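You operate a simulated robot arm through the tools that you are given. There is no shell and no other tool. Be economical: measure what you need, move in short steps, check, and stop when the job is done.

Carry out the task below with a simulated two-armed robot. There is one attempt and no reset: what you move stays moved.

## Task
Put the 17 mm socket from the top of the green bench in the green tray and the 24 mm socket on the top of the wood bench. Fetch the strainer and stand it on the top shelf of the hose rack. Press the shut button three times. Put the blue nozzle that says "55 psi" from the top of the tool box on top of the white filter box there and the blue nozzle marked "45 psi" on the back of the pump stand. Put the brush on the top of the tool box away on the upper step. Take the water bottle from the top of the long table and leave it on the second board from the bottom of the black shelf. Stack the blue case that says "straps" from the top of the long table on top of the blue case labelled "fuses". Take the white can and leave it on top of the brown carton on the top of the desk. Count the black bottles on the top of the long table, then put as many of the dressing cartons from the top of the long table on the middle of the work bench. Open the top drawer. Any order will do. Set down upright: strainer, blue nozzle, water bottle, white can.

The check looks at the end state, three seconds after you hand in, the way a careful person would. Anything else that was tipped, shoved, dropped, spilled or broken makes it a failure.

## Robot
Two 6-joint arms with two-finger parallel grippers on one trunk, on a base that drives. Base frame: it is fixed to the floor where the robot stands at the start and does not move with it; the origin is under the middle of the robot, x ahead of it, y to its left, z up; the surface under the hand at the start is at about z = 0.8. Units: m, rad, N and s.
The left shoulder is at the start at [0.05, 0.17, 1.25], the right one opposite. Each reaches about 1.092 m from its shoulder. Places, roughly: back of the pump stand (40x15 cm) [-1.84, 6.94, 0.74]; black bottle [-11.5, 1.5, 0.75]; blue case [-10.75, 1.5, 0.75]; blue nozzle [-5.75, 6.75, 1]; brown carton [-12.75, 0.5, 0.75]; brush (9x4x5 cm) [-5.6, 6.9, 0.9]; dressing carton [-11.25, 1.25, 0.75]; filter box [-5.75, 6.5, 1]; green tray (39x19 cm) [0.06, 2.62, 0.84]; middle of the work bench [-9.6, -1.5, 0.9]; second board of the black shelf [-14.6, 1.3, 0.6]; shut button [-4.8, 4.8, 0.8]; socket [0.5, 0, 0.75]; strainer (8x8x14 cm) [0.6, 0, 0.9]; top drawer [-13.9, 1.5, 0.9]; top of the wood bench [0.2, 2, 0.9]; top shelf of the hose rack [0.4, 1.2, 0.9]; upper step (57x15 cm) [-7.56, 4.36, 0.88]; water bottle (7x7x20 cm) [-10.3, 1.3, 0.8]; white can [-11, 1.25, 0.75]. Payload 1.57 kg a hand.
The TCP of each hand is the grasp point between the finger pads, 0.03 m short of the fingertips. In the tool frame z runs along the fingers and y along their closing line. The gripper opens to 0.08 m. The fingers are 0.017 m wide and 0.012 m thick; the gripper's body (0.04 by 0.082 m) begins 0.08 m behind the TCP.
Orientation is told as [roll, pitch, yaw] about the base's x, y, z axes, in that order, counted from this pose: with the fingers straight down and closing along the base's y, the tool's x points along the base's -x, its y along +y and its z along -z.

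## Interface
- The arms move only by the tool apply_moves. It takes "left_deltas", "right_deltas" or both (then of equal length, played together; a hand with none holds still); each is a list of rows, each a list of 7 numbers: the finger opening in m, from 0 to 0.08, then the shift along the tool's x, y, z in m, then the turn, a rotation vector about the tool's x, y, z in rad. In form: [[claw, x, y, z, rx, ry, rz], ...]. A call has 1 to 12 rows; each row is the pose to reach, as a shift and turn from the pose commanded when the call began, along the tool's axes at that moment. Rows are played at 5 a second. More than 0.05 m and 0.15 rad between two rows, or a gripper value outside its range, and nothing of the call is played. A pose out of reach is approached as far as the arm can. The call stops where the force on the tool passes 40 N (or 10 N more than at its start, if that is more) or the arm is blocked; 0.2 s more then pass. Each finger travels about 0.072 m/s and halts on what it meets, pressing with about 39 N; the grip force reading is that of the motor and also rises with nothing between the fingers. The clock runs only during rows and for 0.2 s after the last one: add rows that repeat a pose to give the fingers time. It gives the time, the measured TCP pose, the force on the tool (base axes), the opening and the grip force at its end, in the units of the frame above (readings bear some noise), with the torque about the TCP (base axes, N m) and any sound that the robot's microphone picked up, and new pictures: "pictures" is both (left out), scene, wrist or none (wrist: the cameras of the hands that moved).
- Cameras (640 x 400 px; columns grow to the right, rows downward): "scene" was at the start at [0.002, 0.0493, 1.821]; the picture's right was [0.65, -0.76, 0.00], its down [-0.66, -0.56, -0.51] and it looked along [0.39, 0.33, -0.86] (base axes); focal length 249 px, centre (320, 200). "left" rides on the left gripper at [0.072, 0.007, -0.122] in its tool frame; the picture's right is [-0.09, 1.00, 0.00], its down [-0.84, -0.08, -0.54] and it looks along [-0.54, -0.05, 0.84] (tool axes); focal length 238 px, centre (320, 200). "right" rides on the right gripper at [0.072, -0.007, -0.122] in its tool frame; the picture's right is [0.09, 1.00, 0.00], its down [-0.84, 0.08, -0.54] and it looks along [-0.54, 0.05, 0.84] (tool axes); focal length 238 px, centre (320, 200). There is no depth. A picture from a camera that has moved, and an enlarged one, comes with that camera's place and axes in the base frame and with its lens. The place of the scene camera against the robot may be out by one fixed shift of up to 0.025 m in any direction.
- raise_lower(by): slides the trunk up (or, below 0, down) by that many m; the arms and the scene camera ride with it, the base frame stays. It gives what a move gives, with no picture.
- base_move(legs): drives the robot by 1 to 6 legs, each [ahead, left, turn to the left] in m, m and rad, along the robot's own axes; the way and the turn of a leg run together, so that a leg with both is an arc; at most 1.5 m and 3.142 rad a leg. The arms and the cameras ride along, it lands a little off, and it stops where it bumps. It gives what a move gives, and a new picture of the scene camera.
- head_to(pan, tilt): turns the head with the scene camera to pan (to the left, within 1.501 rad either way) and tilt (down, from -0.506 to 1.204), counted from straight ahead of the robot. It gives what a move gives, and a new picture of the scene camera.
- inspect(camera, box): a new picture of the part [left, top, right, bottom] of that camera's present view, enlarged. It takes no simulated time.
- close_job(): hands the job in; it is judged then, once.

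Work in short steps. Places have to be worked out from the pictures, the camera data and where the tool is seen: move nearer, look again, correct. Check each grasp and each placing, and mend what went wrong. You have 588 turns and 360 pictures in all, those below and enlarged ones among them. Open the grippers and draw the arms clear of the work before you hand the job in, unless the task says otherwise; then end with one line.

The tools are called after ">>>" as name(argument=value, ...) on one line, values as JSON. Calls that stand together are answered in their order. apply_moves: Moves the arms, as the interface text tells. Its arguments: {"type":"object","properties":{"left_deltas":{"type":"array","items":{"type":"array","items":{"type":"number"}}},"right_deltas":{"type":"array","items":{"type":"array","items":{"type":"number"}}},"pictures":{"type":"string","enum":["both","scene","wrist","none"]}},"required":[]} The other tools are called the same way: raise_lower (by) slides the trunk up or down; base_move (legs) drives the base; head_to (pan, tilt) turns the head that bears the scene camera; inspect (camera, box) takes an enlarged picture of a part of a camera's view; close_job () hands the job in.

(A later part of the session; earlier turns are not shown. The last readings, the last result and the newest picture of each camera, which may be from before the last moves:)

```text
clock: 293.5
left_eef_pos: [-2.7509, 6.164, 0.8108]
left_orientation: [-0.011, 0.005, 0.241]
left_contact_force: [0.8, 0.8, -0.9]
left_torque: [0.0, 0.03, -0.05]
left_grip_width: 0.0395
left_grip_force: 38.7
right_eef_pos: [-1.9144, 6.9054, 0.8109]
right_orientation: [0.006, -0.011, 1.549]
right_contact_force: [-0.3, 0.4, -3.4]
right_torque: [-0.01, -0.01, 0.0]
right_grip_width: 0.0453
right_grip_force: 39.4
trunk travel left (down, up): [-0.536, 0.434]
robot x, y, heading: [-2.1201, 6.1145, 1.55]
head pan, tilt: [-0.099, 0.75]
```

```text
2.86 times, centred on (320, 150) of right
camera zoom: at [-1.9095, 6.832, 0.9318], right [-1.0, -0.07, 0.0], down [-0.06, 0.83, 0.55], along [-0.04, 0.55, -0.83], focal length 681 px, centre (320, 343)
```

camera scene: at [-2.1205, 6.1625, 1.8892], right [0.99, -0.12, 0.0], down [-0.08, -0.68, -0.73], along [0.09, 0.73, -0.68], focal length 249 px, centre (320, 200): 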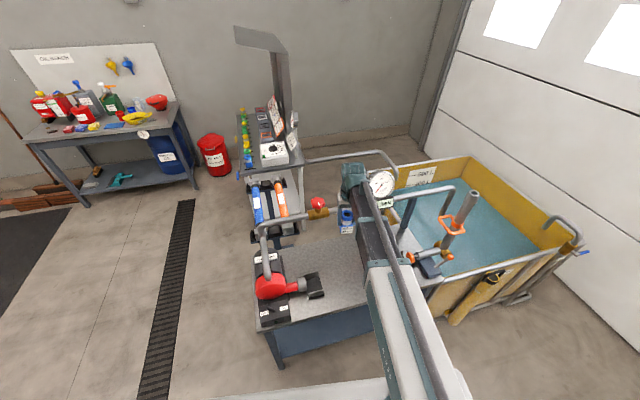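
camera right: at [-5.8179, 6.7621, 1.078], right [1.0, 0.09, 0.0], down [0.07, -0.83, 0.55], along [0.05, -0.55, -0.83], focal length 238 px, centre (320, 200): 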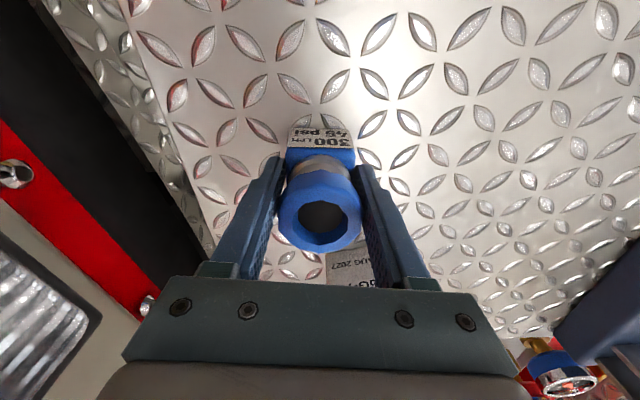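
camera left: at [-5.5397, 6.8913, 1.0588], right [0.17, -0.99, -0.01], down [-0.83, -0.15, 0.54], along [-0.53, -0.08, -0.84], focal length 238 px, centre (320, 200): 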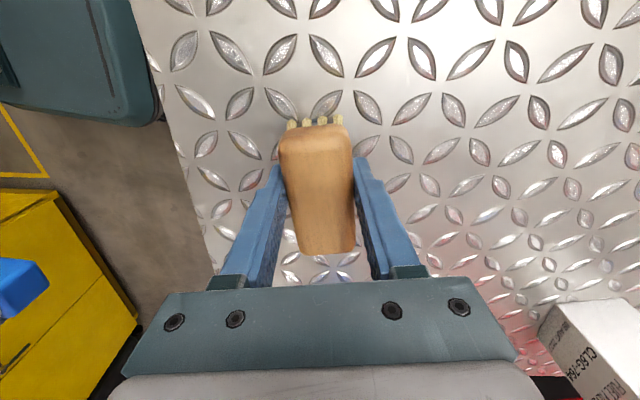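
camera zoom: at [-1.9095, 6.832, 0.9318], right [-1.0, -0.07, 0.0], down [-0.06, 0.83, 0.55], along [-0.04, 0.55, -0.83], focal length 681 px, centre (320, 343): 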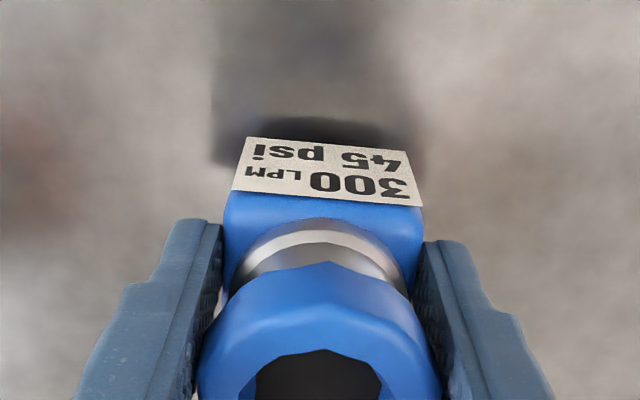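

Close to the surface by its shadow. A few more millimetres.

>>> raise_lower(by=-0.006)

>>> raise_lower(by=-0.005)

```text
clock: 294.0
left_eef_pos: [-2.7501, 6.1642, 0.8043]
left_orientation: [-0.011, 0.002, 0.241]
left_contact_force: [-0.6, -0.5, -0.4]
left_torque: [0.0, 0.0, -0.02]
left_grip_width: 0.0394
left_grip_force: 39.1
right_eef_pos: [-1.9148, 6.9044, 0.8039]
right_orientation: [0.005, -0.01, 1.549]
right_contact_force: [-0.6, 0.5, -1.8]
right_torque: [0.0, 0.04, -0.02]
right_grip_width: 0.0453
right_grip_force: 39.0
trunk travel left (down, up): [-0.53, 0.44]
robot x, y, heading: [-2.1187, 6.1157, 1.548]
head pan, tilt: [-0.099, 0.75]
```

```text
clock: 294.6
left_eef_pos: [-2.7504, 6.1625, 0.7993]
left_orientation: [-0.009, 0.001, 0.24]
left_contact_force: [-1.0, -0.1, -0.8]
left_torque: [0.03, -0.02, -0.02]
left_grip_width: 0.0396
left_grip_force: 38.8
right_eef_pos: [-1.9158, 6.9034, 0.8018]
right_orientation: [0.006, -0.014, 1.548]
right_contact_force: [0.7, 8.2, 33.5]
right_torque: [-0.02, -0.13, 0.04]
right_grip_width: 0.0454
right_grip_force: 38.5
trunk travel left (down, up): [-0.525, 0.445]
robot x, y, heading: [-2.121, 6.1162, 1.544]
head pan, tilt: [-0.099, 0.75]
```

Contact (33 N). I relieve 2 mm and open.

>>> raise_lower(by=0.002)

>>> apply_moves(right_deltas=[[0.05, 0, 0, 0, 0, 0, 0], [0.065, 0, 0, 0, 0, 0, 0], [0.08, 0, 0, 0, 0, 0, 0], [0.08, 0, 0, 0, 0, 0, 0]], pictures="wrist")

>>> raise_lower(by=0.3)

>>> inspect(camera="right", box=[0, 0, 640, 400])

```text
clock: 295.1
left_eef_pos: [-2.7498, 6.1633, 0.8019]
left_orientation: [-0.011, 0.002, 0.24]
left_contact_force: [0.0, -0.3, -0.2]
left_torque: [0.01, -0.01, -0.03]
left_grip_width: 0.0392
left_grip_force: 38.6
right_eef_pos: [-1.9152, 6.9052, 0.8012]
right_orientation: [0.005, -0.011, 1.551]
right_contact_force: [-0.2, 4.8, 12.5]
right_torque: [0.63, -0.15, 0.01]
right_grip_width: 0.0457
right_grip_force: 39.4
trunk travel left (down, up): [-0.527, 0.443]
robot x, y, heading: [-2.118, 6.1154, 1.55]
head pan, tilt: [-0.099, 0.75]
```

```text
clock: 296.1
left_eef_pos: [-2.7492, 6.164, 0.8023]
left_orientation: [-0.01, 0.001, 0.24]
left_contact_force: [0.2, 0.6, -0.6]
left_torque: [0.06, -0.02, 0.01]
left_grip_width: 0.0393
left_grip_force: 39.1
right_eef_pos: [-1.9155, 6.9047, 0.8005]
right_orientation: [0.005, -0.01, 1.549]
right_contact_force: [0.8, 0.2, 0.3]
right_torque: [-0.02, 0.01, 0.0]
right_grip_width: 0.0802
right_grip_force: 0.1
trunk travel left (down, up): [-0.527, 0.443]
robot x, y, heading: [-2.1227, 6.1149, 1.547]
head pan, tilt: [-0.099, 0.75]
camera right: at [-1.9095, 6.8319, 0.9229], right [-1.0, -0.07, 0.0], down [-0.06, 0.83, 0.55], along [-0.04, 0.55, -0.83], focal length 238 px, centre (320, 200)
```

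right: 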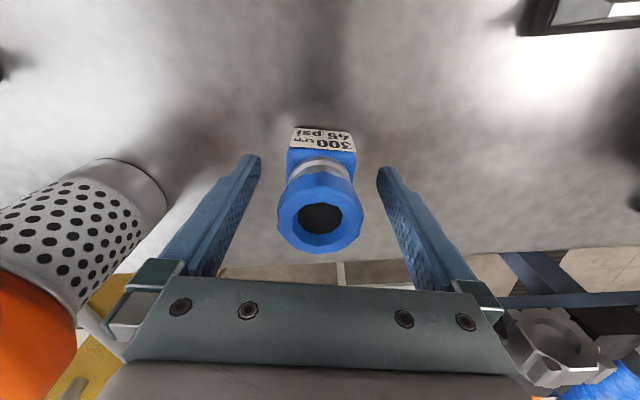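

```text
clock: 299.1
left_eef_pos: [-2.75, 6.164, 1.1003]
left_orientation: [-0.011, 0.001, 0.239]
left_contact_force: [0.6, -0.5, -1.5]
left_torque: [0.01, -0.01, -0.02]
left_grip_width: 0.0395
left_grip_force: 38.9
right_eef_pos: [-1.9151, 6.9055, 1.1015]
right_orientation: [0.005, -0.01, 1.55]
right_contact_force: [0.4, 0.1, -0.2]
right_torque: [0.03, -0.03, -0.01]
right_grip_width: 0.0799
right_grip_force: 0.0
trunk travel left (down, up): [-0.827, 0.143]
robot x, y, heading: [-2.1173, 6.1147, 1.549]
head pan, tilt: [-0.099, 0.75]
```

```text
1.00 times, centred on (320, 200) of right (not enlarged: the box is as wide or as high as the picture)
camera zoom: at [-1.9096, 6.832, 1.2228], right [-1.0, -0.07, 0.0], down [-0.06, 0.83, 0.55], along [-0.04, 0.55, -0.83], focal length 238 px, centre (320, 200)
```

zoom: 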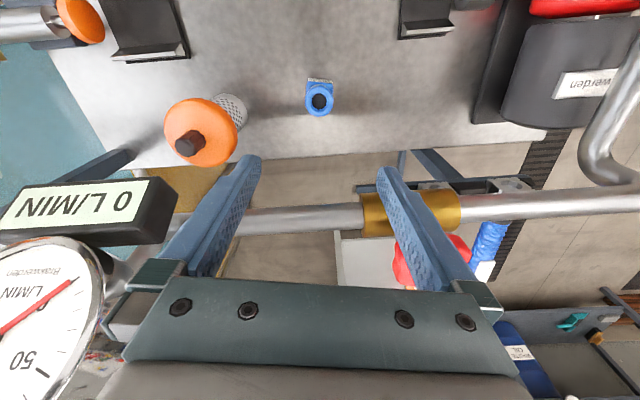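

The 45 psi nozzle stands on the back of the pump stand. I raise, retract the right arm, and drive toward the truck's front, then turn to face it.

>>> raise_lower(by=0.08)

>>> apply_moves(right_deltas=[[0.08, 0.045, 0, 0, 0, 0, 0], [0.08, 0.09, 0, 0, 0, 0, 0], [0.08, 0.135, 0, 0, 0, 0, 0], [0.08, 0.18, 0, 0, 0, 0, 0], [0.08, 0.225, 0, 0, 0, 0, 0], [0.08, 0.265, 0, 0, 0, 0, 0]], pictures="none")

>>> base_move(legs=[[0, 1.2, 0], [-0.9, 0, 0], [0, 0, 1.571]])

>>> head_to(pan=0.0, tilt=0.4)

```text
clock: 300.3
left_eef_pos: [-2.7501, 6.1638, 1.1823]
left_orientation: [-0.011, 0.001, 0.242]
left_contact_force: [0.8, 0.5, -0.6]
left_torque: [0.0, 0.01, -0.03]
left_grip_width: 0.0395
left_grip_force: 39.4
right_eef_pos: [-1.9144, 6.9051, 1.1812]
right_orientation: [0.006, -0.01, 1.55]
right_contact_force: [0.3, -0.3, 0.0]
right_torque: [-0.03, 0.02, 0.0]
right_grip_width: 0.0801
right_grip_force: 0.1
trunk travel left (down, up): [-0.907, 0.063]
robot x, y, heading: [-2.1206, 6.1125, 1.551]
head pan, tilt: [-0.099, 0.75]
```

```text
clock: 301.7
left_eef_pos: [-2.7497, 6.1637, 1.1812]
left_orientation: [-0.011, 0.001, 0.242]
left_contact_force: [0.1, 0.4, -0.9]
left_torque: [0.01, 0.02, 0.0]
left_grip_width: 0.0393
left_grip_force: 39.1
right_eef_pos: [-1.9209, 6.6385, 1.1816]
right_orientation: [0.005, -0.01, 1.548]
right_contact_force: [0.2, 0.2, -0.1]
right_torque: [0.02, 0.04, -0.01]
right_grip_width: 0.0803
right_grip_force: 0.1
trunk travel left (down, up): [-0.907, 0.063]
robot x, y, heading: [-2.1202, 6.1107, 1.55]
head pan, tilt: [-0.099, 0.75]
```

```text
clock: 316.0
left_eef_pos: [-3.4205, 4.6158, 1.1815]
left_orientation: [-0.011, 0.002, 1.8]
left_contact_force: [0.0, 0.0, -1.1]
left_torque: [0.02, 0.06, 0.0]
left_grip_width: 0.0394
left_grip_force: 39.3
right_eef_pos: [-3.8846, 5.4512, 1.1816]
right_orientation: [0.004, -0.011, 3.109]
right_contact_force: [0.5, 0.0, 0.2]
right_torque: [0.0, -0.02, -0.01]
right_grip_width: 0.0798
right_grip_force: 0.1
trunk travel left (down, up): [-0.907, 0.063]
robot x, y, heading: [-3.3638, 5.2439, 3.112]
head pan, tilt: [-0.099, 0.75]
camera scene: at [-3.4139, 5.2606, 1.8843], right [0.13, 0.99, 0.0], down [0.68, -0.09, -0.73], along [-0.72, 0.1, -0.68], focal length 249 px, centre (320, 200)
```

scene: 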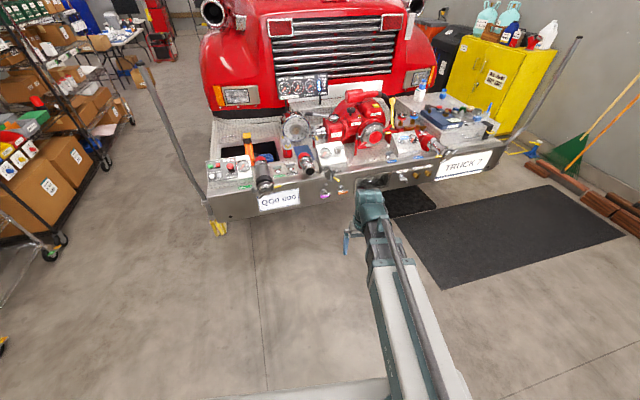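

```text
clock: 316.8
left_eef_pos: [-3.42, 4.6165, 1.1815]
left_orientation: [-0.011, 0.002, 1.802]
left_contact_force: [0.3, -1.3, -0.7]
left_torque: [-0.02, 0.0, -0.02]
left_grip_width: 0.0393
left_grip_force: 39.4
right_eef_pos: [-3.8858, 5.4507, 1.1813]
right_orientation: [0.004, -0.01, 3.108]
right_contact_force: [0.0, -0.5, 0.4]
right_torque: [0.0, -0.01, -0.06]
right_grip_width: 0.0802
right_grip_force: 0.0
trunk travel left (down, up): [-0.907, 0.063]
robot x, y, heading: [-3.3641, 5.2455, 3.114]
head pan, tilt: [0.0, 0.4]
camera scene: at [-3.4244, 5.2528, 1.9153], right [0.03, 1.0, 0.0], down [0.39, -0.01, -0.92], along [-0.92, 0.03, -0.39], focal length 249 px, centre (320, 200)
```

scene: 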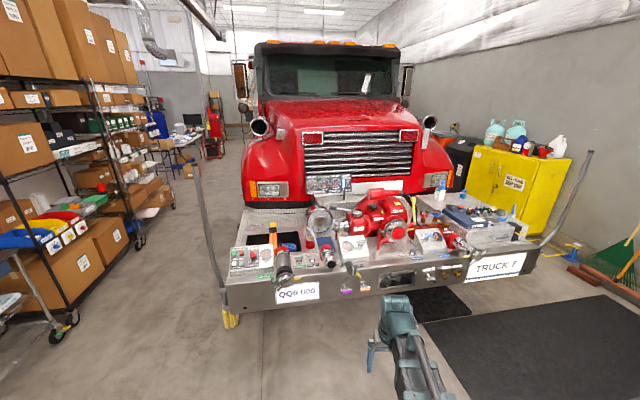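

I enlarge the control panel at the left end of the bumper.

>>> inspect(camera="scene", box=[215, 215, 335, 315])

```text
4.00 times, centred on (275, 265) of scene
camera zoom: at [-3.4244, 5.2528, 1.9153], right [0.03, 1.0, 0.0], down [0.39, -0.01, -0.92], along [-0.92, 0.03, -0.39], focal length 995 px, centre (500, -60)
```

zoom: 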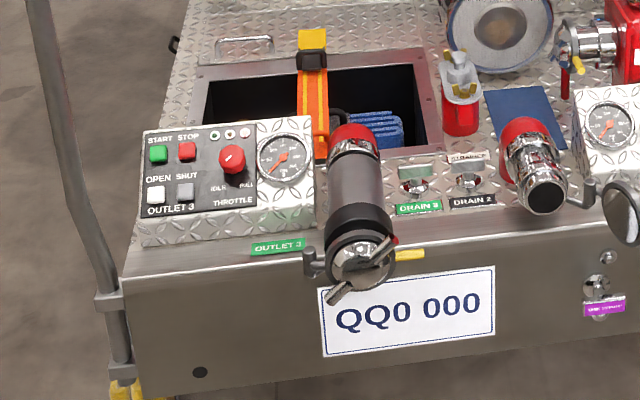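

SHUT is the grey button, lower right of the four, near (−4.92, 4.74). I approach to (−4.19, 4.9) so that the right arm comes in clear of the pole.

>>> base_move(legs=[[0, 0.35, 0.027], [0.82, 0, 0]])

>>> head_to(pan=0.15, tilt=0.85)

>>> inspect(camera="right", box=[0, 0, 640, 400])

```text
clock: 323.1
left_eef_pos: [-4.2373, 4.2687, 1.1824]
left_orientation: [-0.009, 0.004, 1.83]
left_contact_force: [-0.4, -0.7, -0.6]
left_torque: [0.01, 0.0, -0.04]
left_grip_width: 0.0395
left_grip_force: 38.8
right_eef_pos: [-4.7283, 5.0893, 1.182]
right_orientation: [0.006, -0.011, 3.141]
right_contact_force: [-0.7, 0.5, 1.0]
right_torque: [0.01, -0.02, 0.0]
right_grip_width: 0.0798
right_grip_force: 0.0
trunk travel left (down, up): [-0.907, 0.063]
robot x, y, heading: [-4.1972, 4.897, 3.145]
head pan, tilt: [0.0, 0.4]
camera scene: at [-4.2613, 4.9057, 1.9153], right [0.0, 1.0, 0.0], down [0.39, 0.0, -0.92], along [-0.92, 0.0, -0.39], focal length 249 px, centre (320, 200)
```

scene: 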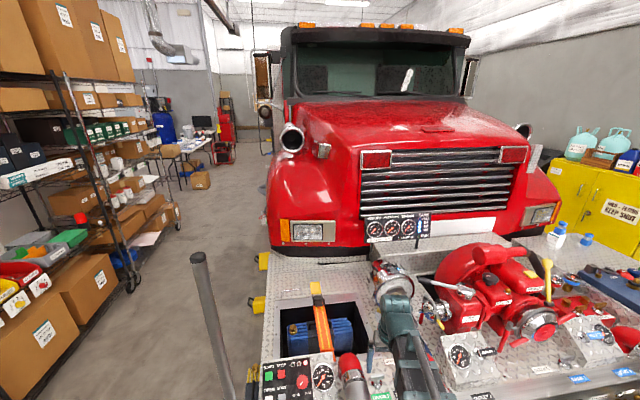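

```text
clock: 324.0
left_eef_pos: [-4.2375, 4.2683, 1.1807]
left_orientation: [-0.011, 0.001, 1.831]
left_contact_force: [-0.2, 0.1, -1.0]
left_torque: [0.0, -0.02, 0.01]
left_grip_width: 0.0391
left_grip_force: 39.1
right_eef_pos: [-4.7279, 5.0894, 1.1824]
right_orientation: [0.004, -0.009, 3.14]
right_contact_force: [1.0, -0.2, -0.5]
right_torque: [0.0, 0.02, 0.01]
right_grip_width: 0.0801
right_grip_force: 0.0
trunk travel left (down, up): [-0.907, 0.063]
robot x, y, heading: [-4.1995, 4.9028, 3.137]
head pan, tilt: [0.15, 0.85]
camera scene: at [-4.2453, 4.894, 1.8763], right [-0.15, 0.99, 0.0], down [0.74, 0.11, -0.66], along [-0.65, -0.1, -0.75], focal length 249 px, centre (320, 200)
```

scene: 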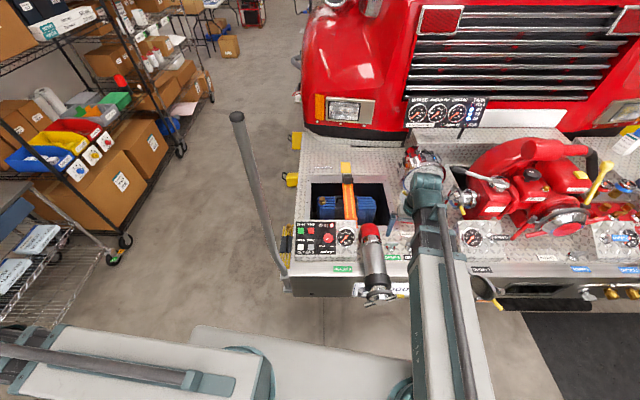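

```text
1.00 times, centred on (320, 200) of right (not enlarged: the box is as wide or as high as the picture)
camera zoom: at [-4.6548, 5.097, 1.3029], right [0.09, -1.0, 0.0], down [-0.83, -0.07, 0.55], along [-0.55, -0.05, -0.83], focal length 238 px, centre (320, 200)
```

zoom: 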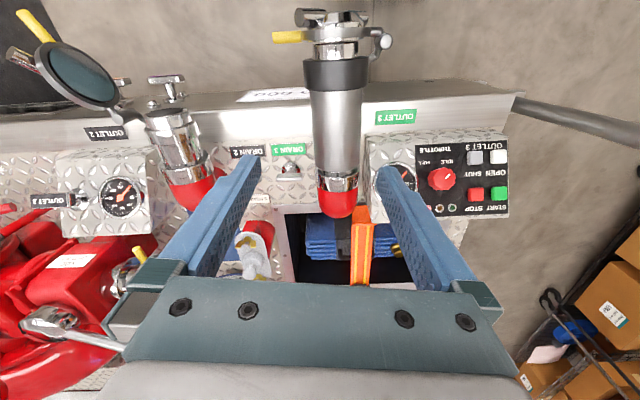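

>>> inspect(camera="scene", box=[280, 205, 360, 265])

```text
6.67 times, centred on (320, 235) of scene
camera zoom: at [-4.2453, 4.894, 1.8763], right [-0.15, 0.99, 0.0], down [0.74, 0.11, -0.66], along [-0.65, -0.1, -0.75], focal length 1658 px, centre (320, -33)
```

zoom: 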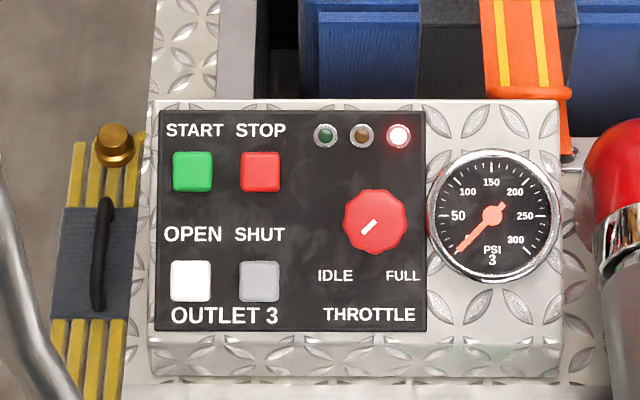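

SHUT triangulates to (−4.822, 4.762, z≈0.86). I close the right hand and move it over the button.

>>> apply_moves(right_deltas=[[0.06, -0.012, 0.041, 0, 0, 0, 0], [0.04, -0.024, 0.082, 0, 0, 0, 0], [0.02, -0.035, 0.123, 0, 0, 0, 0], [0.0, -0.047, 0.164, 0, 0, 0, 0], [0.0, -0.059, 0.204, 0, 0, 0, 0], [0.0, -0.071, 0.245, 0, 0, 0, 0], [0.0, -0.082, 0.286, 0, 0, 0, 0], [0.0, -0.094, 0.327, 0, 0, 0, 0], [0.0, -0.094, 0.327, 0, 0, 0, 0]], pictures="none")

>>> raise_lower(by=-0.2)

>>> inspect(camera="right", box=[160, 50, 480, 250])

>>> inspect(camera="scene", box=[270, 160, 390, 260])

```text
clock: 326.0
left_eef_pos: [-4.2365, 4.2703, 1.1803]
left_orientation: [-0.01, 0.005, 1.832]
left_contact_force: [-0.2, -0.5, -0.8]
left_torque: [-0.03, -0.05, 0.02]
left_grip_width: 0.0395
left_grip_force: 39.5
right_eef_pos: [-4.8241, 4.7625, 1.1825]
right_orientation: [0.003, -0.009, 3.14]
right_contact_force: [0.6, 0.8, -0.8]
right_torque: [-0.01, 0.0, 0.03]
right_grip_width: 0.0
right_grip_force: 21.4
right hand out of reach, approached as far as the arm can: row 8, 9
trunk travel left (down, up): [-0.907, 0.063]
robot x, y, heading: [-4.2005, 4.9024, 3.138]
head pan, tilt: [0.15, 0.85]
```

```text
clock: 328.2
left_eef_pos: [-4.2371, 4.2689, 0.9812]
left_orientation: [-0.012, 0.004, 1.831]
left_contact_force: [0.1, 0.1, 0.2]
left_torque: [-0.01, -0.01, 0.0]
left_grip_width: 0.0392
left_grip_force: 39.4
right_eef_pos: [-4.8242, 4.7645, 0.9804]
right_orientation: [0.004, -0.01, 3.14]
right_contact_force: [-0.2, -0.9, -0.1]
right_torque: [0.03, 0.01, -0.01]
right_grip_width: 0.0001
right_grip_force: 21.3
trunk travel left (down, up): [-0.707, 0.263]
robot x, y, heading: [-4.1986, 4.9014, 3.141]
head pan, tilt: [0.15, 0.85]
```

```text
2.00 times, centred on (320, 150) of right
camera zoom: at [-4.7506, 4.7708, 1.1029], right [0.09, -1.0, 0.0], down [-0.83, -0.07, 0.55], along [-0.55, -0.05, -0.83], focal length 477 px, centre (320, 300)
```

zoom: 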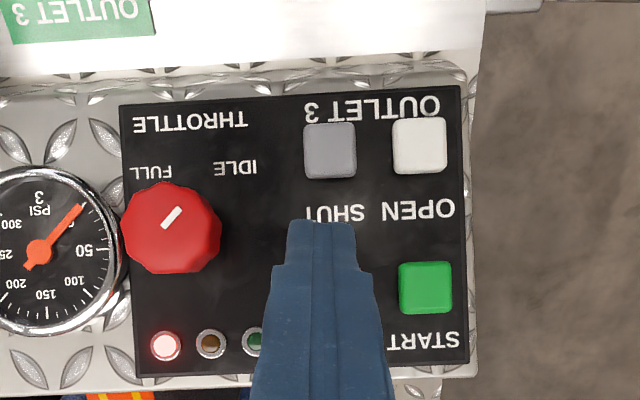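

```text
4.00 times, centred on (330, 210) of scene
camera zoom: at [-4.2452, 4.894, 1.6763], right [-0.15, 0.99, 0.0], down [0.74, 0.11, -0.66], along [-0.65, -0.1, -0.75], focal length 995 px, centre (280, 160)
```

zoom: 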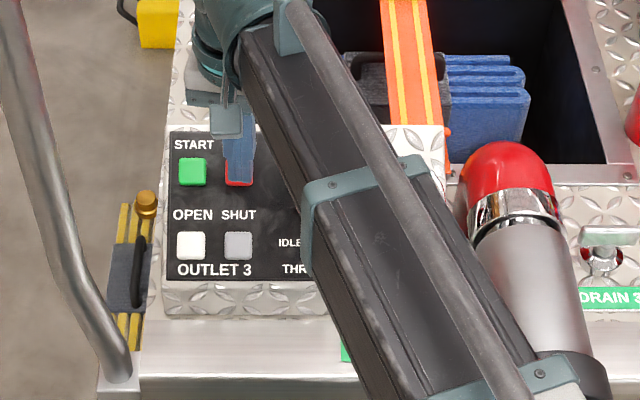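

Over the button within a few mm. I nudge 6 mm, lower 7 cm, and look.

>>> apply_moves(right_deltas=[[0.0, 0.0, 0.006, 0, 0, 0, 0], [0.0, 0.0, 0.006, 0, 0, 0, 0]], pictures="none")

>>> raise_lower(by=-0.07)

>>> inspect(camera="right", box=[160, 50, 480, 250])

```text
clock: 328.8
left_eef_pos: [-4.2369, 4.2697, 0.9811]
left_orientation: [-0.01, 0.001, 1.83]
left_contact_force: [-0.1, 0.1, -0.9]
left_torque: [-0.04, 0.0, 0.0]
left_grip_width: 0.0393
left_grip_force: 38.9
right_eef_pos: [-4.8238, 4.7569, 0.9813]
right_orientation: [0.003, -0.012, 3.139]
right_contact_force: [0.7, -0.1, -1.0]
right_torque: [0.04, 0.02, -0.03]
right_grip_width: 0.0
right_grip_force: 21.3
trunk travel left (down, up): [-0.707, 0.263]
robot x, y, heading: [-4.199, 4.9035, 3.134]
head pan, tilt: [0.15, 0.85]
```

```text
clock: 329.9
left_eef_pos: [-4.2361, 4.2697, 0.9119]
left_orientation: [-0.01, 0.002, 1.831]
left_contact_force: [-0.1, 0.2, 0.4]
left_torque: [-0.06, 0.0, -0.01]
left_grip_width: 0.0394
left_grip_force: 38.7
right_eef_pos: [-4.8242, 4.758, 0.9126]
right_orientation: [0.006, -0.011, 3.14]
right_contact_force: [-0.2, 0.7, 0.6]
right_torque: [0.02, 0.0, 0.03]
right_grip_width: 0.0
right_grip_force: 21.3
trunk travel left (down, up): [-0.637, 0.333]
robot x, y, heading: [-4.2008, 4.9015, 3.139]
head pan, tilt: [0.15, 0.85]
```

```text
2.00 times, centred on (320, 150) of right
camera zoom: at [-4.7508, 4.7647, 1.0329], right [0.09, -1.0, 0.0], down [-0.83, -0.07, 0.55], along [-0.55, -0.05, -0.83], focal length 477 px, centre (320, 300)
```

zoom: 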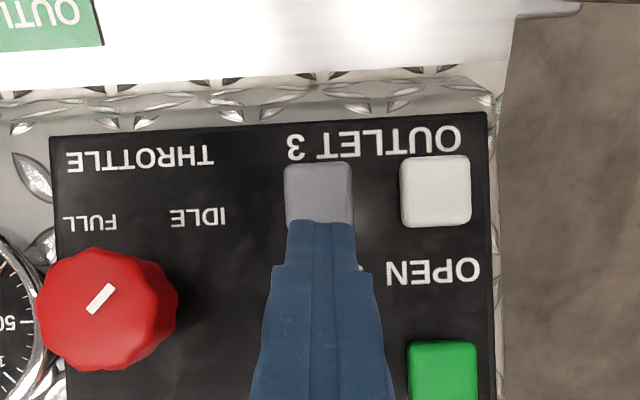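

Lined up. I lower in 1 cm steps till contact.

>>> raise_lower(by=-0.02)

>>> inspect(camera="right", box=[160, 50, 480, 250])

```text
clock: 330.5
left_eef_pos: [-4.2372, 4.2698, 0.8921]
left_orientation: [-0.011, 0.003, 1.83]
left_contact_force: [-0.5, 0.7, -1.1]
left_torque: [-0.01, 0.01, -0.01]
left_grip_width: 0.0395
left_grip_force: 39.1
right_eef_pos: [-4.8238, 4.7569, 0.8912]
right_orientation: [0.004, -0.008, 3.14]
right_contact_force: [-0.1, 0.6, 0.0]
right_torque: [-0.02, 0.0, -0.01]
right_grip_width: 0.0
right_grip_force: 21.4
trunk travel left (down, up): [-0.617, 0.353]
robot x, y, heading: [-4.1962, 4.9008, 3.144]
head pan, tilt: [0.15, 0.85]
```

```text
2.00 times, centred on (320, 150) of right
camera zoom: at [-4.7508, 4.7647, 1.0129], right [0.09, -1.0, 0.0], down [-0.83, -0.07, 0.55], along [-0.55, -0.05, -0.83], focal length 477 px, centre (320, 300)
```

zoom: 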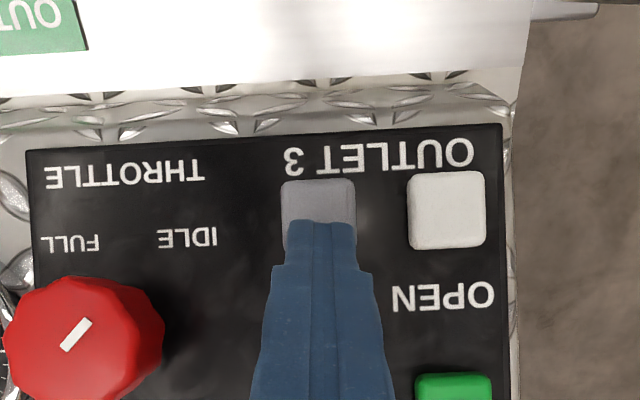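

>>> raise_lower(by=-0.01)

>>> raise_lower(by=-0.006)

```text
clock: 331.1
left_eef_pos: [-4.2363, 4.2696, 0.8812]
left_orientation: [-0.01, 0.002, 1.831]
left_contact_force: [0.8, -0.1, -1.1]
left_torque: [-0.01, -0.03, -0.01]
left_grip_width: 0.0395
left_grip_force: 38.8
right_eef_pos: [-4.823, 4.7568, 0.8816]
right_orientation: [0.003, -0.011, 3.138]
right_contact_force: [1.7, -0.3, 1.2]
right_torque: [-0.03, -0.05, 0.01]
right_grip_width: 0.0001
right_grip_force: 21.5
trunk travel left (down, up): [-0.607, 0.363]
robot x, y, heading: [-4.1984, 4.9057, 3.14]
head pan, tilt: [0.15, 0.85]
heard: click
```

```text
clock: 331.6
left_eef_pos: [-4.2358, 4.2692, 0.8761]
left_orientation: [-0.011, 0.001, 1.831]
left_contact_force: [-0.7, 0.1, -0.7]
left_torque: [-0.03, -0.02, 0.01]
left_grip_width: 0.0396
left_grip_force: 38.9
right_eef_pos: [-4.8237, 4.7569, 0.8762]
right_orientation: [0.006, -0.011, 3.141]
right_contact_force: [2.1, -0.3, 14.1]
right_torque: [-0.03, -0.01, 0.0]
right_grip_width: 0.0
right_grip_force: 21.0
trunk travel left (down, up): [-0.601, 0.369]
robot x, y, heading: [-4.2023, 4.8992, 3.137]
head pan, tilt: [0.15, 0.85]
```

A click: first press. I release fully by 3 cm, then press again to the same depth.

>>> raise_lower(by=0.03)

>>> raise_lower(by=-0.026)

```text
clock: 332.4
left_eef_pos: [-4.2376, 4.2697, 0.9046]
left_orientation: [-0.01, 0.002, 1.832]
left_contact_force: [-0.5, -1.0, -0.8]
left_torque: [-0.03, 0.0, -0.01]
left_grip_width: 0.0394
left_grip_force: 38.6
right_eef_pos: [-4.8253, 4.7573, 0.905]
right_orientation: [0.005, -0.011, 3.139]
right_contact_force: [-0.4, 0.0, 0.5]
right_torque: [0.03, 0.02, 0.01]
right_grip_width: 0.0001
right_grip_force: 20.8
trunk travel left (down, up): [-0.631, 0.339]
robot x, y, heading: [-4.1999, 4.9005, 3.134]
head pan, tilt: [0.15, 0.85]
```

```text
clock: 333.1
left_eef_pos: [-4.236, 4.27, 0.8797]
left_orientation: [-0.011, 0.001, 1.831]
left_contact_force: [0.2, -0.1, -0.9]
left_torque: [-0.03, -0.01, -0.02]
left_grip_width: 0.0394
left_grip_force: 39.0
right_eef_pos: [-4.8233, 4.7577, 0.8797]
right_orientation: [0.006, -0.01, 3.14]
right_contact_force: [2.2, 0.2, 0.9]
right_torque: [0.01, -0.06, 0.0]
right_grip_width: 0.0001
right_grip_force: 21.1
trunk travel left (down, up): [-0.605, 0.365]
robot x, y, heading: [-4.1985, 4.9055, 3.135]
head pan, tilt: [0.15, 0.85]
heard: click
```

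Second click. Release and press a third time.

>>> raise_lower(by=0.03)

>>> raise_lower(by=-0.03)

>>> raise_lower(by=0.25)

>>> inspect(camera="right", box=[160, 50, 480, 250])

```text
clock: 333.9
left_eef_pos: [-4.2355, 4.2693, 0.9083]
left_orientation: [-0.01, 0.0, 1.83]
left_contact_force: [-0.7, -0.5, -1.7]
left_torque: [0.02, 0.02, -0.02]
left_grip_width: 0.0393
left_grip_force: 38.9
right_eef_pos: [-4.8237, 4.7574, 0.9089]
right_orientation: [0.007, -0.01, 3.139]
right_contact_force: [-0.5, -0.4, -0.3]
right_torque: [0.0, 0.01, -0.01]
right_grip_width: 0.0002
right_grip_force: 20.6
trunk travel left (down, up): [-0.635, 0.335]
robot x, y, heading: [-4.1965, 4.8994, 3.14]
head pan, tilt: [0.15, 0.85]
```

```text
clock: 334.6
left_eef_pos: [-4.2371, 4.269, 0.8801]
left_orientation: [-0.011, 0.003, 1.831]
left_contact_force: [0.8, -0.3, -1.0]
left_torque: [0.01, 0.02, -0.02]
left_grip_width: 0.0394
left_grip_force: 38.8
right_eef_pos: [-4.8226, 4.7578, 0.8796]
right_orientation: [0.005, -0.009, 3.14]
right_contact_force: [2.3, -0.7, 2.1]
right_torque: [-0.02, -0.05, 0.02]
right_grip_width: 0.0
right_grip_force: 21.2
trunk travel left (down, up): [-0.605, 0.365]
robot x, y, heading: [-4.2017, 4.9006, 3.137]
head pan, tilt: [0.15, 0.85]
heard: click
```

```text
clock: 337.2
left_eef_pos: [-4.2372, 4.2693, 1.1289]
left_orientation: [-0.011, 0.002, 1.831]
left_contact_force: [-0.5, 0.1, -0.5]
left_torque: [-0.01, 0.03, -0.01]
left_grip_width: 0.0394
left_grip_force: 39.0
right_eef_pos: [-4.8241, 4.7562, 1.1296]
right_orientation: [0.005, -0.011, 3.139]
right_contact_force: [0.1, 0.4, 0.7]
right_torque: [-0.02, 0.01, -0.04]
right_grip_width: 0.0002
right_grip_force: 21.4
trunk travel left (down, up): [-0.855, 0.115]
robot x, y, heading: [-4.2, 4.9015, 3.14]
head pan, tilt: [0.15, 0.85]
```

```text
2.00 times, centred on (320, 150) of right
camera zoom: at [-4.7509, 4.7645, 1.2508], right [0.09, -1.0, 0.0], down [-0.83, -0.07, 0.55], along [-0.55, -0.05, -0.83], focal length 477 px, centre (320, 300)
```

zoom: 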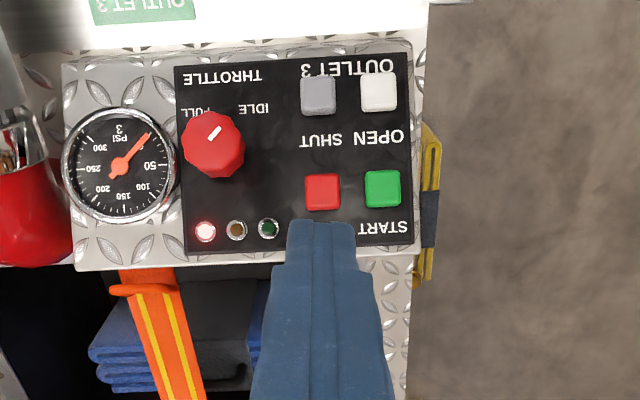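

Three clicks in all. Next the brush to the upper step at (−7.56, 4.36). I retract the right arm, back off and look along the truck's side.

>>> apply_moves(right_deltas=[[0.0, 0.012, -0.041, 0, 0, 0, 0], [0.0, 0.024, -0.082, 0, 0, 0, 0], [0.0, 0.035, -0.123, 0, 0, 0, 0], [0.0, 0.047, -0.164, 0, 0, 0, 0], [0.0, 0.059, -0.204, 0, 0, 0, 0], [0.0, 0.071, -0.245, 0, 0, 0, 0], [0.0, 0.082, -0.286, 0, 0, 0, 0], [0.0, 0.094, -0.327, 0, 0, 0, 0]], pictures="none")

>>> base_move(legs=[[-0.5, 0, 0], [0, 1.0, 0]])

>>> head_to(pan=0.1, tilt=0.25)

```text
clock: 339.0
left_eef_pos: [-4.2371, 4.2701, 1.1289]
left_orientation: [-0.011, 0.004, 1.833]
left_contact_force: [0.0, -0.4, -0.6]
left_torque: [-0.03, -0.02, -0.01]
left_grip_width: 0.0392
left_grip_force: 38.9
right_eef_pos: [-4.7283, 5.085, 1.1287]
right_orientation: [0.005, -0.011, 3.14]
right_contact_force: [0.2, 0.5, 0.8]
right_torque: [-0.05, 0.01, -0.03]
right_grip_width: 0.0
right_grip_force: 21.6
right hand out of reach, approached as far as the arm can: row 7, 8
trunk travel left (down, up): [-0.855, 0.115]
robot x, y, heading: [-4.2031, 4.8981, 3.137]
head pan, tilt: [0.15, 0.85]
```

```text
clock: 346.6
left_eef_pos: [-3.7133, 3.2793, 1.129]
left_orientation: [-0.01, 0.003, 1.859]
left_contact_force: [-0.3, 0.1, -1.3]
left_torque: [-0.01, 0.01, 0.02]
left_grip_width: 0.0392
left_grip_force: 39.4
right_eef_pos: [-4.2254, 4.0827, 1.1304]
right_orientation: [0.005, -0.01, -3.118]
right_contact_force: [0.1, -0.7, 0.1]
right_torque: [0.0, -0.01, -0.02]
right_grip_width: 0.0002
right_grip_force: 21.5
trunk travel left (down, up): [-0.855, 0.115]
robot x, y, heading: [-3.691, 3.9105, -3.12]
head pan, tilt: [0.15, 0.85]
camera scene: at [-3.738, 3.904, 1.8242], right [-0.17, 0.98, 0.0], down [0.74, 0.13, -0.66], along [-0.65, -0.11, -0.75], focal length 249 px, centre (320, 200)
```

scene: 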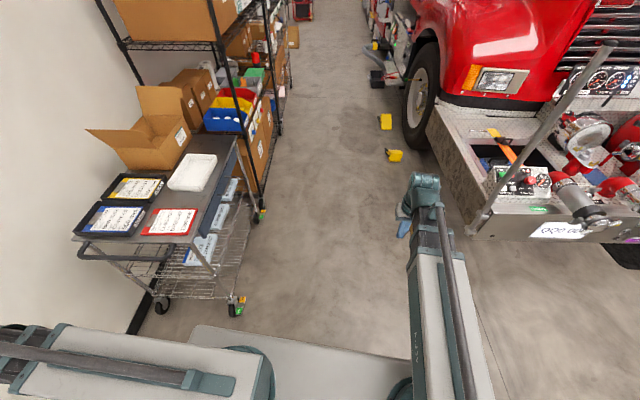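

```text
clock: 347.6
left_eef_pos: [-3.713, 3.281, 1.1293]
left_orientation: [-0.012, 0.0, 1.86]
left_contact_force: [-0.5, -0.3, -1.4]
left_torque: [0.0, 0.05, -0.02]
left_grip_width: 0.0396
left_grip_force: 39.4
right_eef_pos: [-4.2257, 4.0823, 1.1287]
right_orientation: [0.005, -0.01, -3.118]
right_contact_force: [0.0, 0.5, -0.2]
right_torque: [-0.02, 0.04, -0.01]
right_grip_width: 0.0
right_grip_force: 21.5
trunk travel left (down, up): [-0.855, 0.115]
robot x, y, heading: [-3.6885, 3.9087, -3.116]
head pan, tilt: [0.099, 0.25]
camera scene: at [-3.7537, 3.9067, 1.8773], right [-0.12, 0.99, 0.0], down [0.25, 0.03, -0.97], along [-0.96, -0.12, -0.25], focal length 249 px, centre (320, 200)
```

scene: 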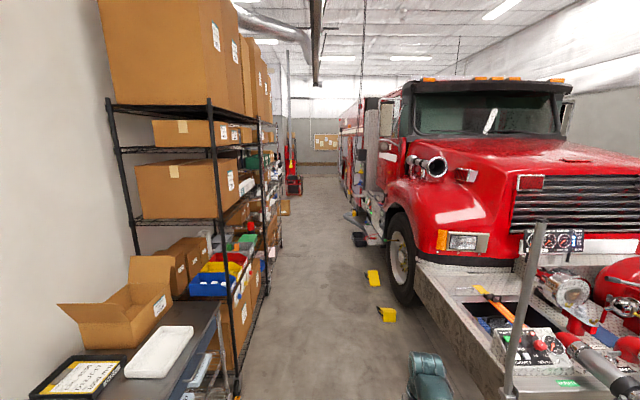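

The aisle is clear (shelves y<3.06, chocks y>4.2). I swing the left arm forward first, then drive along y≈3.7.

>>> apply_moves(left_deltas=[[0.015, -0.015, 0.04, 0, 0, 0, 0], [0.015, -0.03, 0.08, 0, 0, 0, 0], [0.015, -0.0447, 0.12, 0, 0, 0, 0], [0.015, -0.0596, 0.1597, 0, 0, 0, 0], [0.015, -0.091, 0.19, 0, 0, 0, 0], [0.015, -0.1226, 0.2207, 0, 0, 0, 0], [0.015, -0.154, 0.251, 0, 0, 0, 0], [0.015, -0.1856, 0.2816, 0, 0, 0, 0], [0.015, -0.229, 0.2984, 0, 0, 0, 0], [0.015, -0.2724, 0.3152, 0, 0, 0, 0], [0.015, -0.3157, 0.332, 0, 0, 0, 0], [0.015, -0.3591, 0.3488, 0, 0, 0, 0]], pictures="none")

>>> apply_moves(left_deltas=[[0.015, -0.041, -0.001, 0, 0, 0, 0], [0.015, -0.082, -0.002, 0, 0, 0, 0], [0.015, -0.123, -0.002, 0, 0, 0, 0], [0.015, -0.165, -0.003, 0, 0, 0, 0]], pictures="none")

>>> base_move(legs=[[0, 0.18, -0.026], [1.3, 0, 0]])

```text
clock: 350.2
left_eef_pos: [-4.1472, 3.5256, 1.1296]
left_orientation: [-0.009, 0.003, 1.86]
left_contact_force: [-0.3, -0.2, -0.6]
left_torque: [0.0, 0.01, -0.02]
left_grip_width: 0.0394
left_grip_force: 39.3
left hand out of reach, approached as far as the arm can: row 6, 7, 8, 9, 10
right_eef_pos: [-4.2264, 4.0824, 1.13]
right_orientation: [0.006, -0.009, -3.119]
right_contact_force: [0.3, 0.6, -0.6]
right_torque: [-0.03, 0.01, -0.02]
right_grip_width: 0.0
right_grip_force: 21.0
trunk travel left (down, up): [-0.855, 0.115]
robot x, y, heading: [-3.6857, 3.9105, -3.119]
head pan, tilt: [0.099, 0.25]
```

```text
clock: 351.2
left_eef_pos: [-4.1934, 3.6856, 1.1303]
left_orientation: [-0.011, 0.004, 1.858]
left_contact_force: [0.3, 1.2, -1.2]
left_torque: [0.01, 0.03, 0.01]
left_grip_width: 0.0392
left_grip_force: 39.2
right_eef_pos: [-4.2264, 4.0823, 1.1296]
right_orientation: [0.005, -0.01, -3.119]
right_contact_force: [-1.3, 0.0, -0.5]
right_torque: [0.0, 0.0, 0.01]
right_grip_width: 0.0
right_grip_force: 21.5
trunk travel left (down, up): [-0.855, 0.115]
robot x, y, heading: [-3.6936, 3.9099, -3.116]
head pan, tilt: [0.099, 0.25]
```

```text
clock: 359.0
left_eef_pos: [-5.5229, 3.5029, 1.1293]
left_orientation: [-0.009, 0.004, 1.848]
left_contact_force: [0.0, -0.3, -0.2]
left_torque: [-0.02, 0.01, -0.03]
left_grip_width: 0.0394
left_grip_force: 39.1
right_eef_pos: [-5.552, 3.9012, 1.1294]
right_orientation: [0.005, -0.011, -3.127]
right_contact_force: [-0.4, 0.0, -0.3]
right_torque: [-0.05, -0.01, -0.01]
right_grip_width: 0.0001
right_grip_force: 22.1
trunk travel left (down, up): [-0.855, 0.115]
robot x, y, heading: [-5.0216, 3.723, -3.129]
head pan, tilt: [0.099, 0.25]
camera scene: at [-5.0814, 3.72, 1.8773], right [-0.11, 0.99, 0.0], down [0.25, 0.03, -0.97], along [-0.96, -0.11, -0.25], focal length 249 px, centre (320, 200)
```

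scene: 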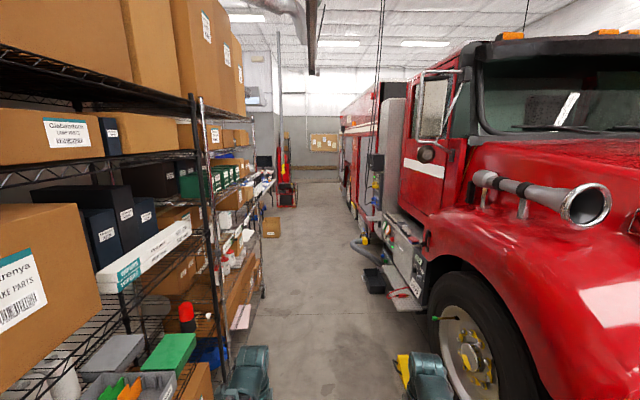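

>>> inspect(camera="scene", box=[340, 170, 460, 320])

```text
2.67 times, centred on (400, 245) of scene
camera zoom: at [-5.0814, 3.72, 1.8773], right [-0.11, 0.99, 0.0], down [0.25, 0.03, -0.97], along [-0.96, -0.11, -0.25], focal length 663 px, centre (107, 80)
```

zoom: 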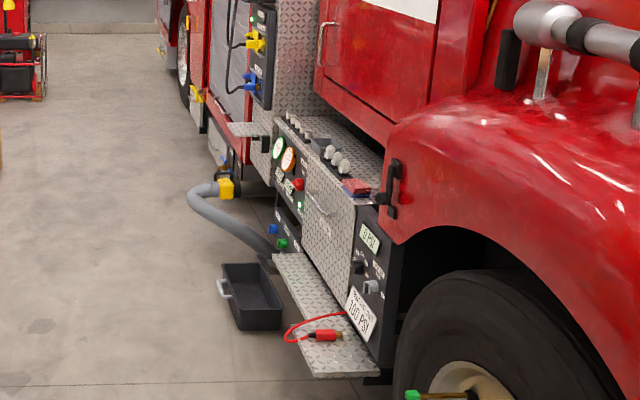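

The upper step (tread plate) carries some items; I drive to (−7.5, 3.52) in the aisle and turn to face the truck.

>>> base_move(legs=[[1.25, 0.08, 0], [1.2, 0.07, 0], [0, 0, -0.8]])

>>> head_to(pan=-0.6, tilt=0.6)

```text
clock: 373.2
left_eef_pos: [-7.999, 3.7167, 1.1297]
left_orientation: [-0.011, 0.004, 1.063]
left_contact_force: [0.5, -0.5, -0.2]
left_torque: [-0.01, 0.03, 0.0]
left_grip_width: 0.0396
left_grip_force: 38.4
right_eef_pos: [-7.738, 4.0179, 1.1296]
right_orientation: [0.007, -0.01, 2.371]
right_contact_force: [-0.4, 0.5, 0.3]
right_torque: [0.02, -0.01, -0.01]
right_grip_width: 0.0002
right_grip_force: 21.5
trunk travel left (down, up): [-0.855, 0.115]
robot x, y, heading: [-7.4865, 3.5221, 2.374]
head pan, tilt: [0.099, 0.25]
camera scene: at [-7.5405, 3.5534, 1.8773], right [0.62, 0.78, 0.0], down [0.19, -0.15, -0.97], along [-0.76, 0.6, -0.25], focal length 249 px, centre (320, 200)
```

scene: 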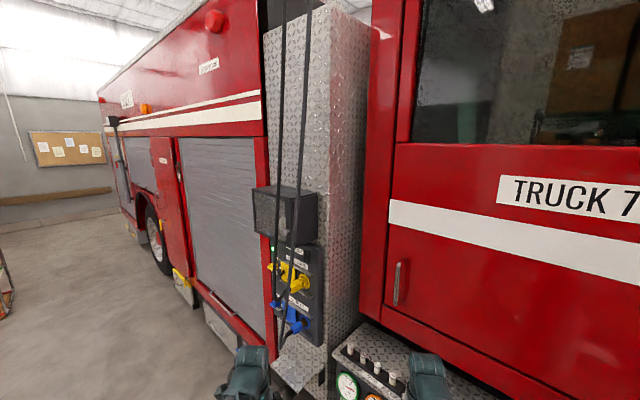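

```text
clock: 374.3
left_eef_pos: [-7.9999, 3.7175, 1.1287]
left_orientation: [-0.011, 0.002, 1.062]
left_contact_force: [-0.6, -0.5, -0.8]
left_torque: [0.01, 0.01, -0.03]
left_grip_width: 0.0392
left_grip_force: 38.7
right_eef_pos: [-7.7393, 4.0184, 1.1289]
right_orientation: [0.006, -0.011, 2.369]
right_contact_force: [-0.5, -0.6, 0.0]
right_torque: [0.0, 0.0, 0.0]
right_grip_width: 0.0
right_grip_force: 21.4
trunk travel left (down, up): [-0.855, 0.115]
robot x, y, heading: [-7.487, 3.5168, 2.368]
head pan, tilt: [-0.6, 0.6]
camera scene: at [-7.4852, 3.5818, 1.8452], right [0.98, 0.2, 0.0], down [0.11, -0.55, -0.83], along [-0.16, 0.81, -0.56], focal length 249 px, centre (320, 200)
```

scene: 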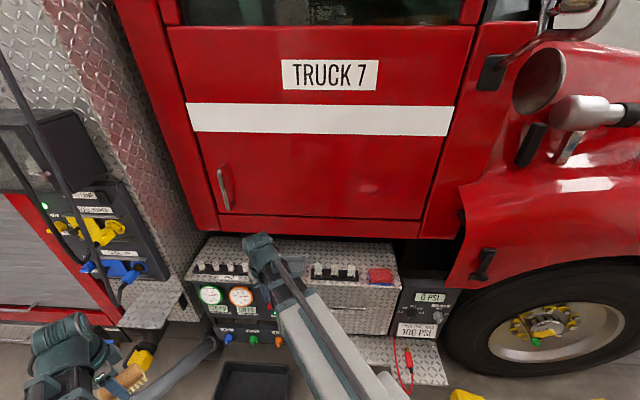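

>>> base_move(legs=[[0, 0, -0.797]])

>>> head_to(pan=0.0, tilt=0.8)

```text
clock: 376.8
left_eef_pos: [-7.709, 4.0205, 1.1297]
left_orientation: [-0.01, 0.004, 0.277]
left_contact_force: [0.6, -0.1, 0.2]
left_torque: [0.0, 0.02, 0.0]
left_grip_width: 0.0393
left_grip_force: 39.1
right_eef_pos: [-7.3107, 4.0513, 1.1297]
right_orientation: [0.003, -0.01, 1.584]
right_contact_force: [0.1, -0.4, -0.7]
right_torque: [0.0, -0.03, 0.06]
right_grip_width: 0.0002
right_grip_force: 21.1
trunk travel left (down, up): [-0.855, 0.115]
robot x, y, heading: [-7.4844, 3.5148, 1.585]
head pan, tilt: [-0.6, 0.6]
camera scene: at [-7.4464, 3.5568, 1.8451], right [0.83, -0.55, 0.0], down [-0.31, -0.47, -0.82], along [0.46, 0.69, -0.57], focal length 249 px, centre (320, 200)
```

scene: 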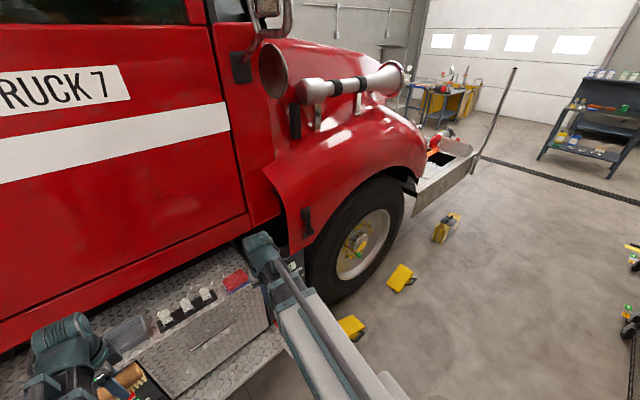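

```text
clock: 377.8
left_eef_pos: [-7.708, 4.0217, 1.1306]
left_orientation: [-0.01, 0.006, 0.277]
left_contact_force: [-1.1, -0.6, -0.3]
left_torque: [0.0, 0.02, -0.03]
left_grip_width: 0.0395
left_grip_force: 39.4
right_eef_pos: [-7.3108, 4.0499, 1.1297]
right_orientation: [0.004, -0.011, 1.584]
right_contact_force: [-0.5, 0.5, 0.2]
right_torque: [-0.02, 0.0, 0.01]
right_grip_width: 0.0
right_grip_force: 21.4
trunk travel left (down, up): [-0.855, 0.115]
robot x, y, heading: [-7.4844, 3.5177, 1.586]
head pan, tilt: [0.0, 0.799]
camera scene: at [-7.4966, 3.5638, 1.8283], right [1.0, 0.01, 0.0], down [0.01, -0.72, -0.7], along [-0.01, 0.7, -0.72], focal length 249 px, centre (320, 200)
```

scene: 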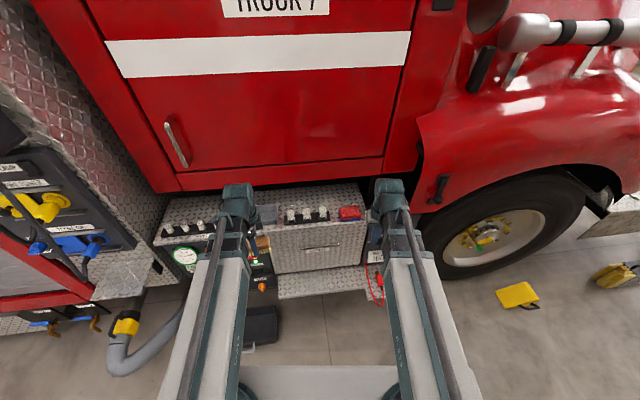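

>>> inspect(camera="scene", box=[150, 170, 410, 310])

>>> inspect(camera="right", box=[0, 0, 640, 400])

>>> inspect(camera="left", box=[0, 0, 640, 400])

```text
2.46 times, centred on (280, 240) of scene
camera zoom: at [-7.4966, 3.5638, 1.8283], right [1.0, 0.01, 0.0], down [0.01, -0.72, -0.7], along [-0.01, 0.7, -0.72], focal length 612 px, centre (418, 102)
```

zoom: 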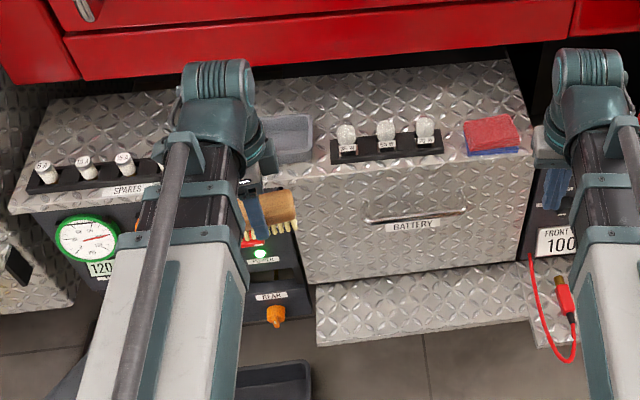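

```text
1.00 times, centred on (320, 200) of right (not enlarged: the box is as wide or as high as the picture)
camera zoom: at [-7.3028, 3.9774, 1.2509], right [-0.99, -0.11, 0.0], down [-0.09, 0.83, 0.55], along [-0.06, 0.55, -0.83], focal length 238 px, centre (320, 200)
```

zoom: 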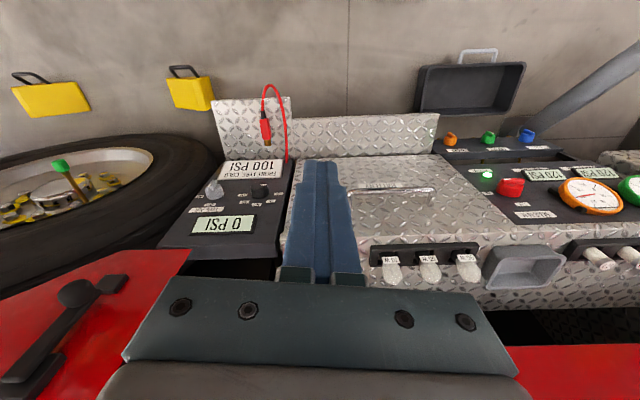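

```text
1.00 times, centred on (320, 200) of left (not enlarged: the box is as wide or as high as the picture)
camera zoom: at [-7.7798, 4.0088, 1.2519], right [-0.18, 0.98, -0.01], down [0.83, 0.16, 0.54], along [0.53, 0.09, -0.84], focal length 238 px, centre (320, 200)
```

zoom: 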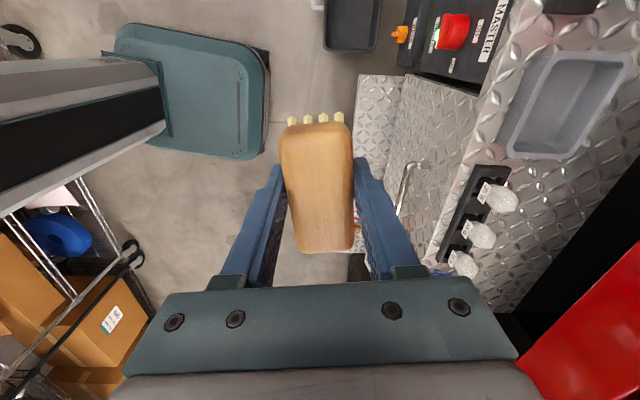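

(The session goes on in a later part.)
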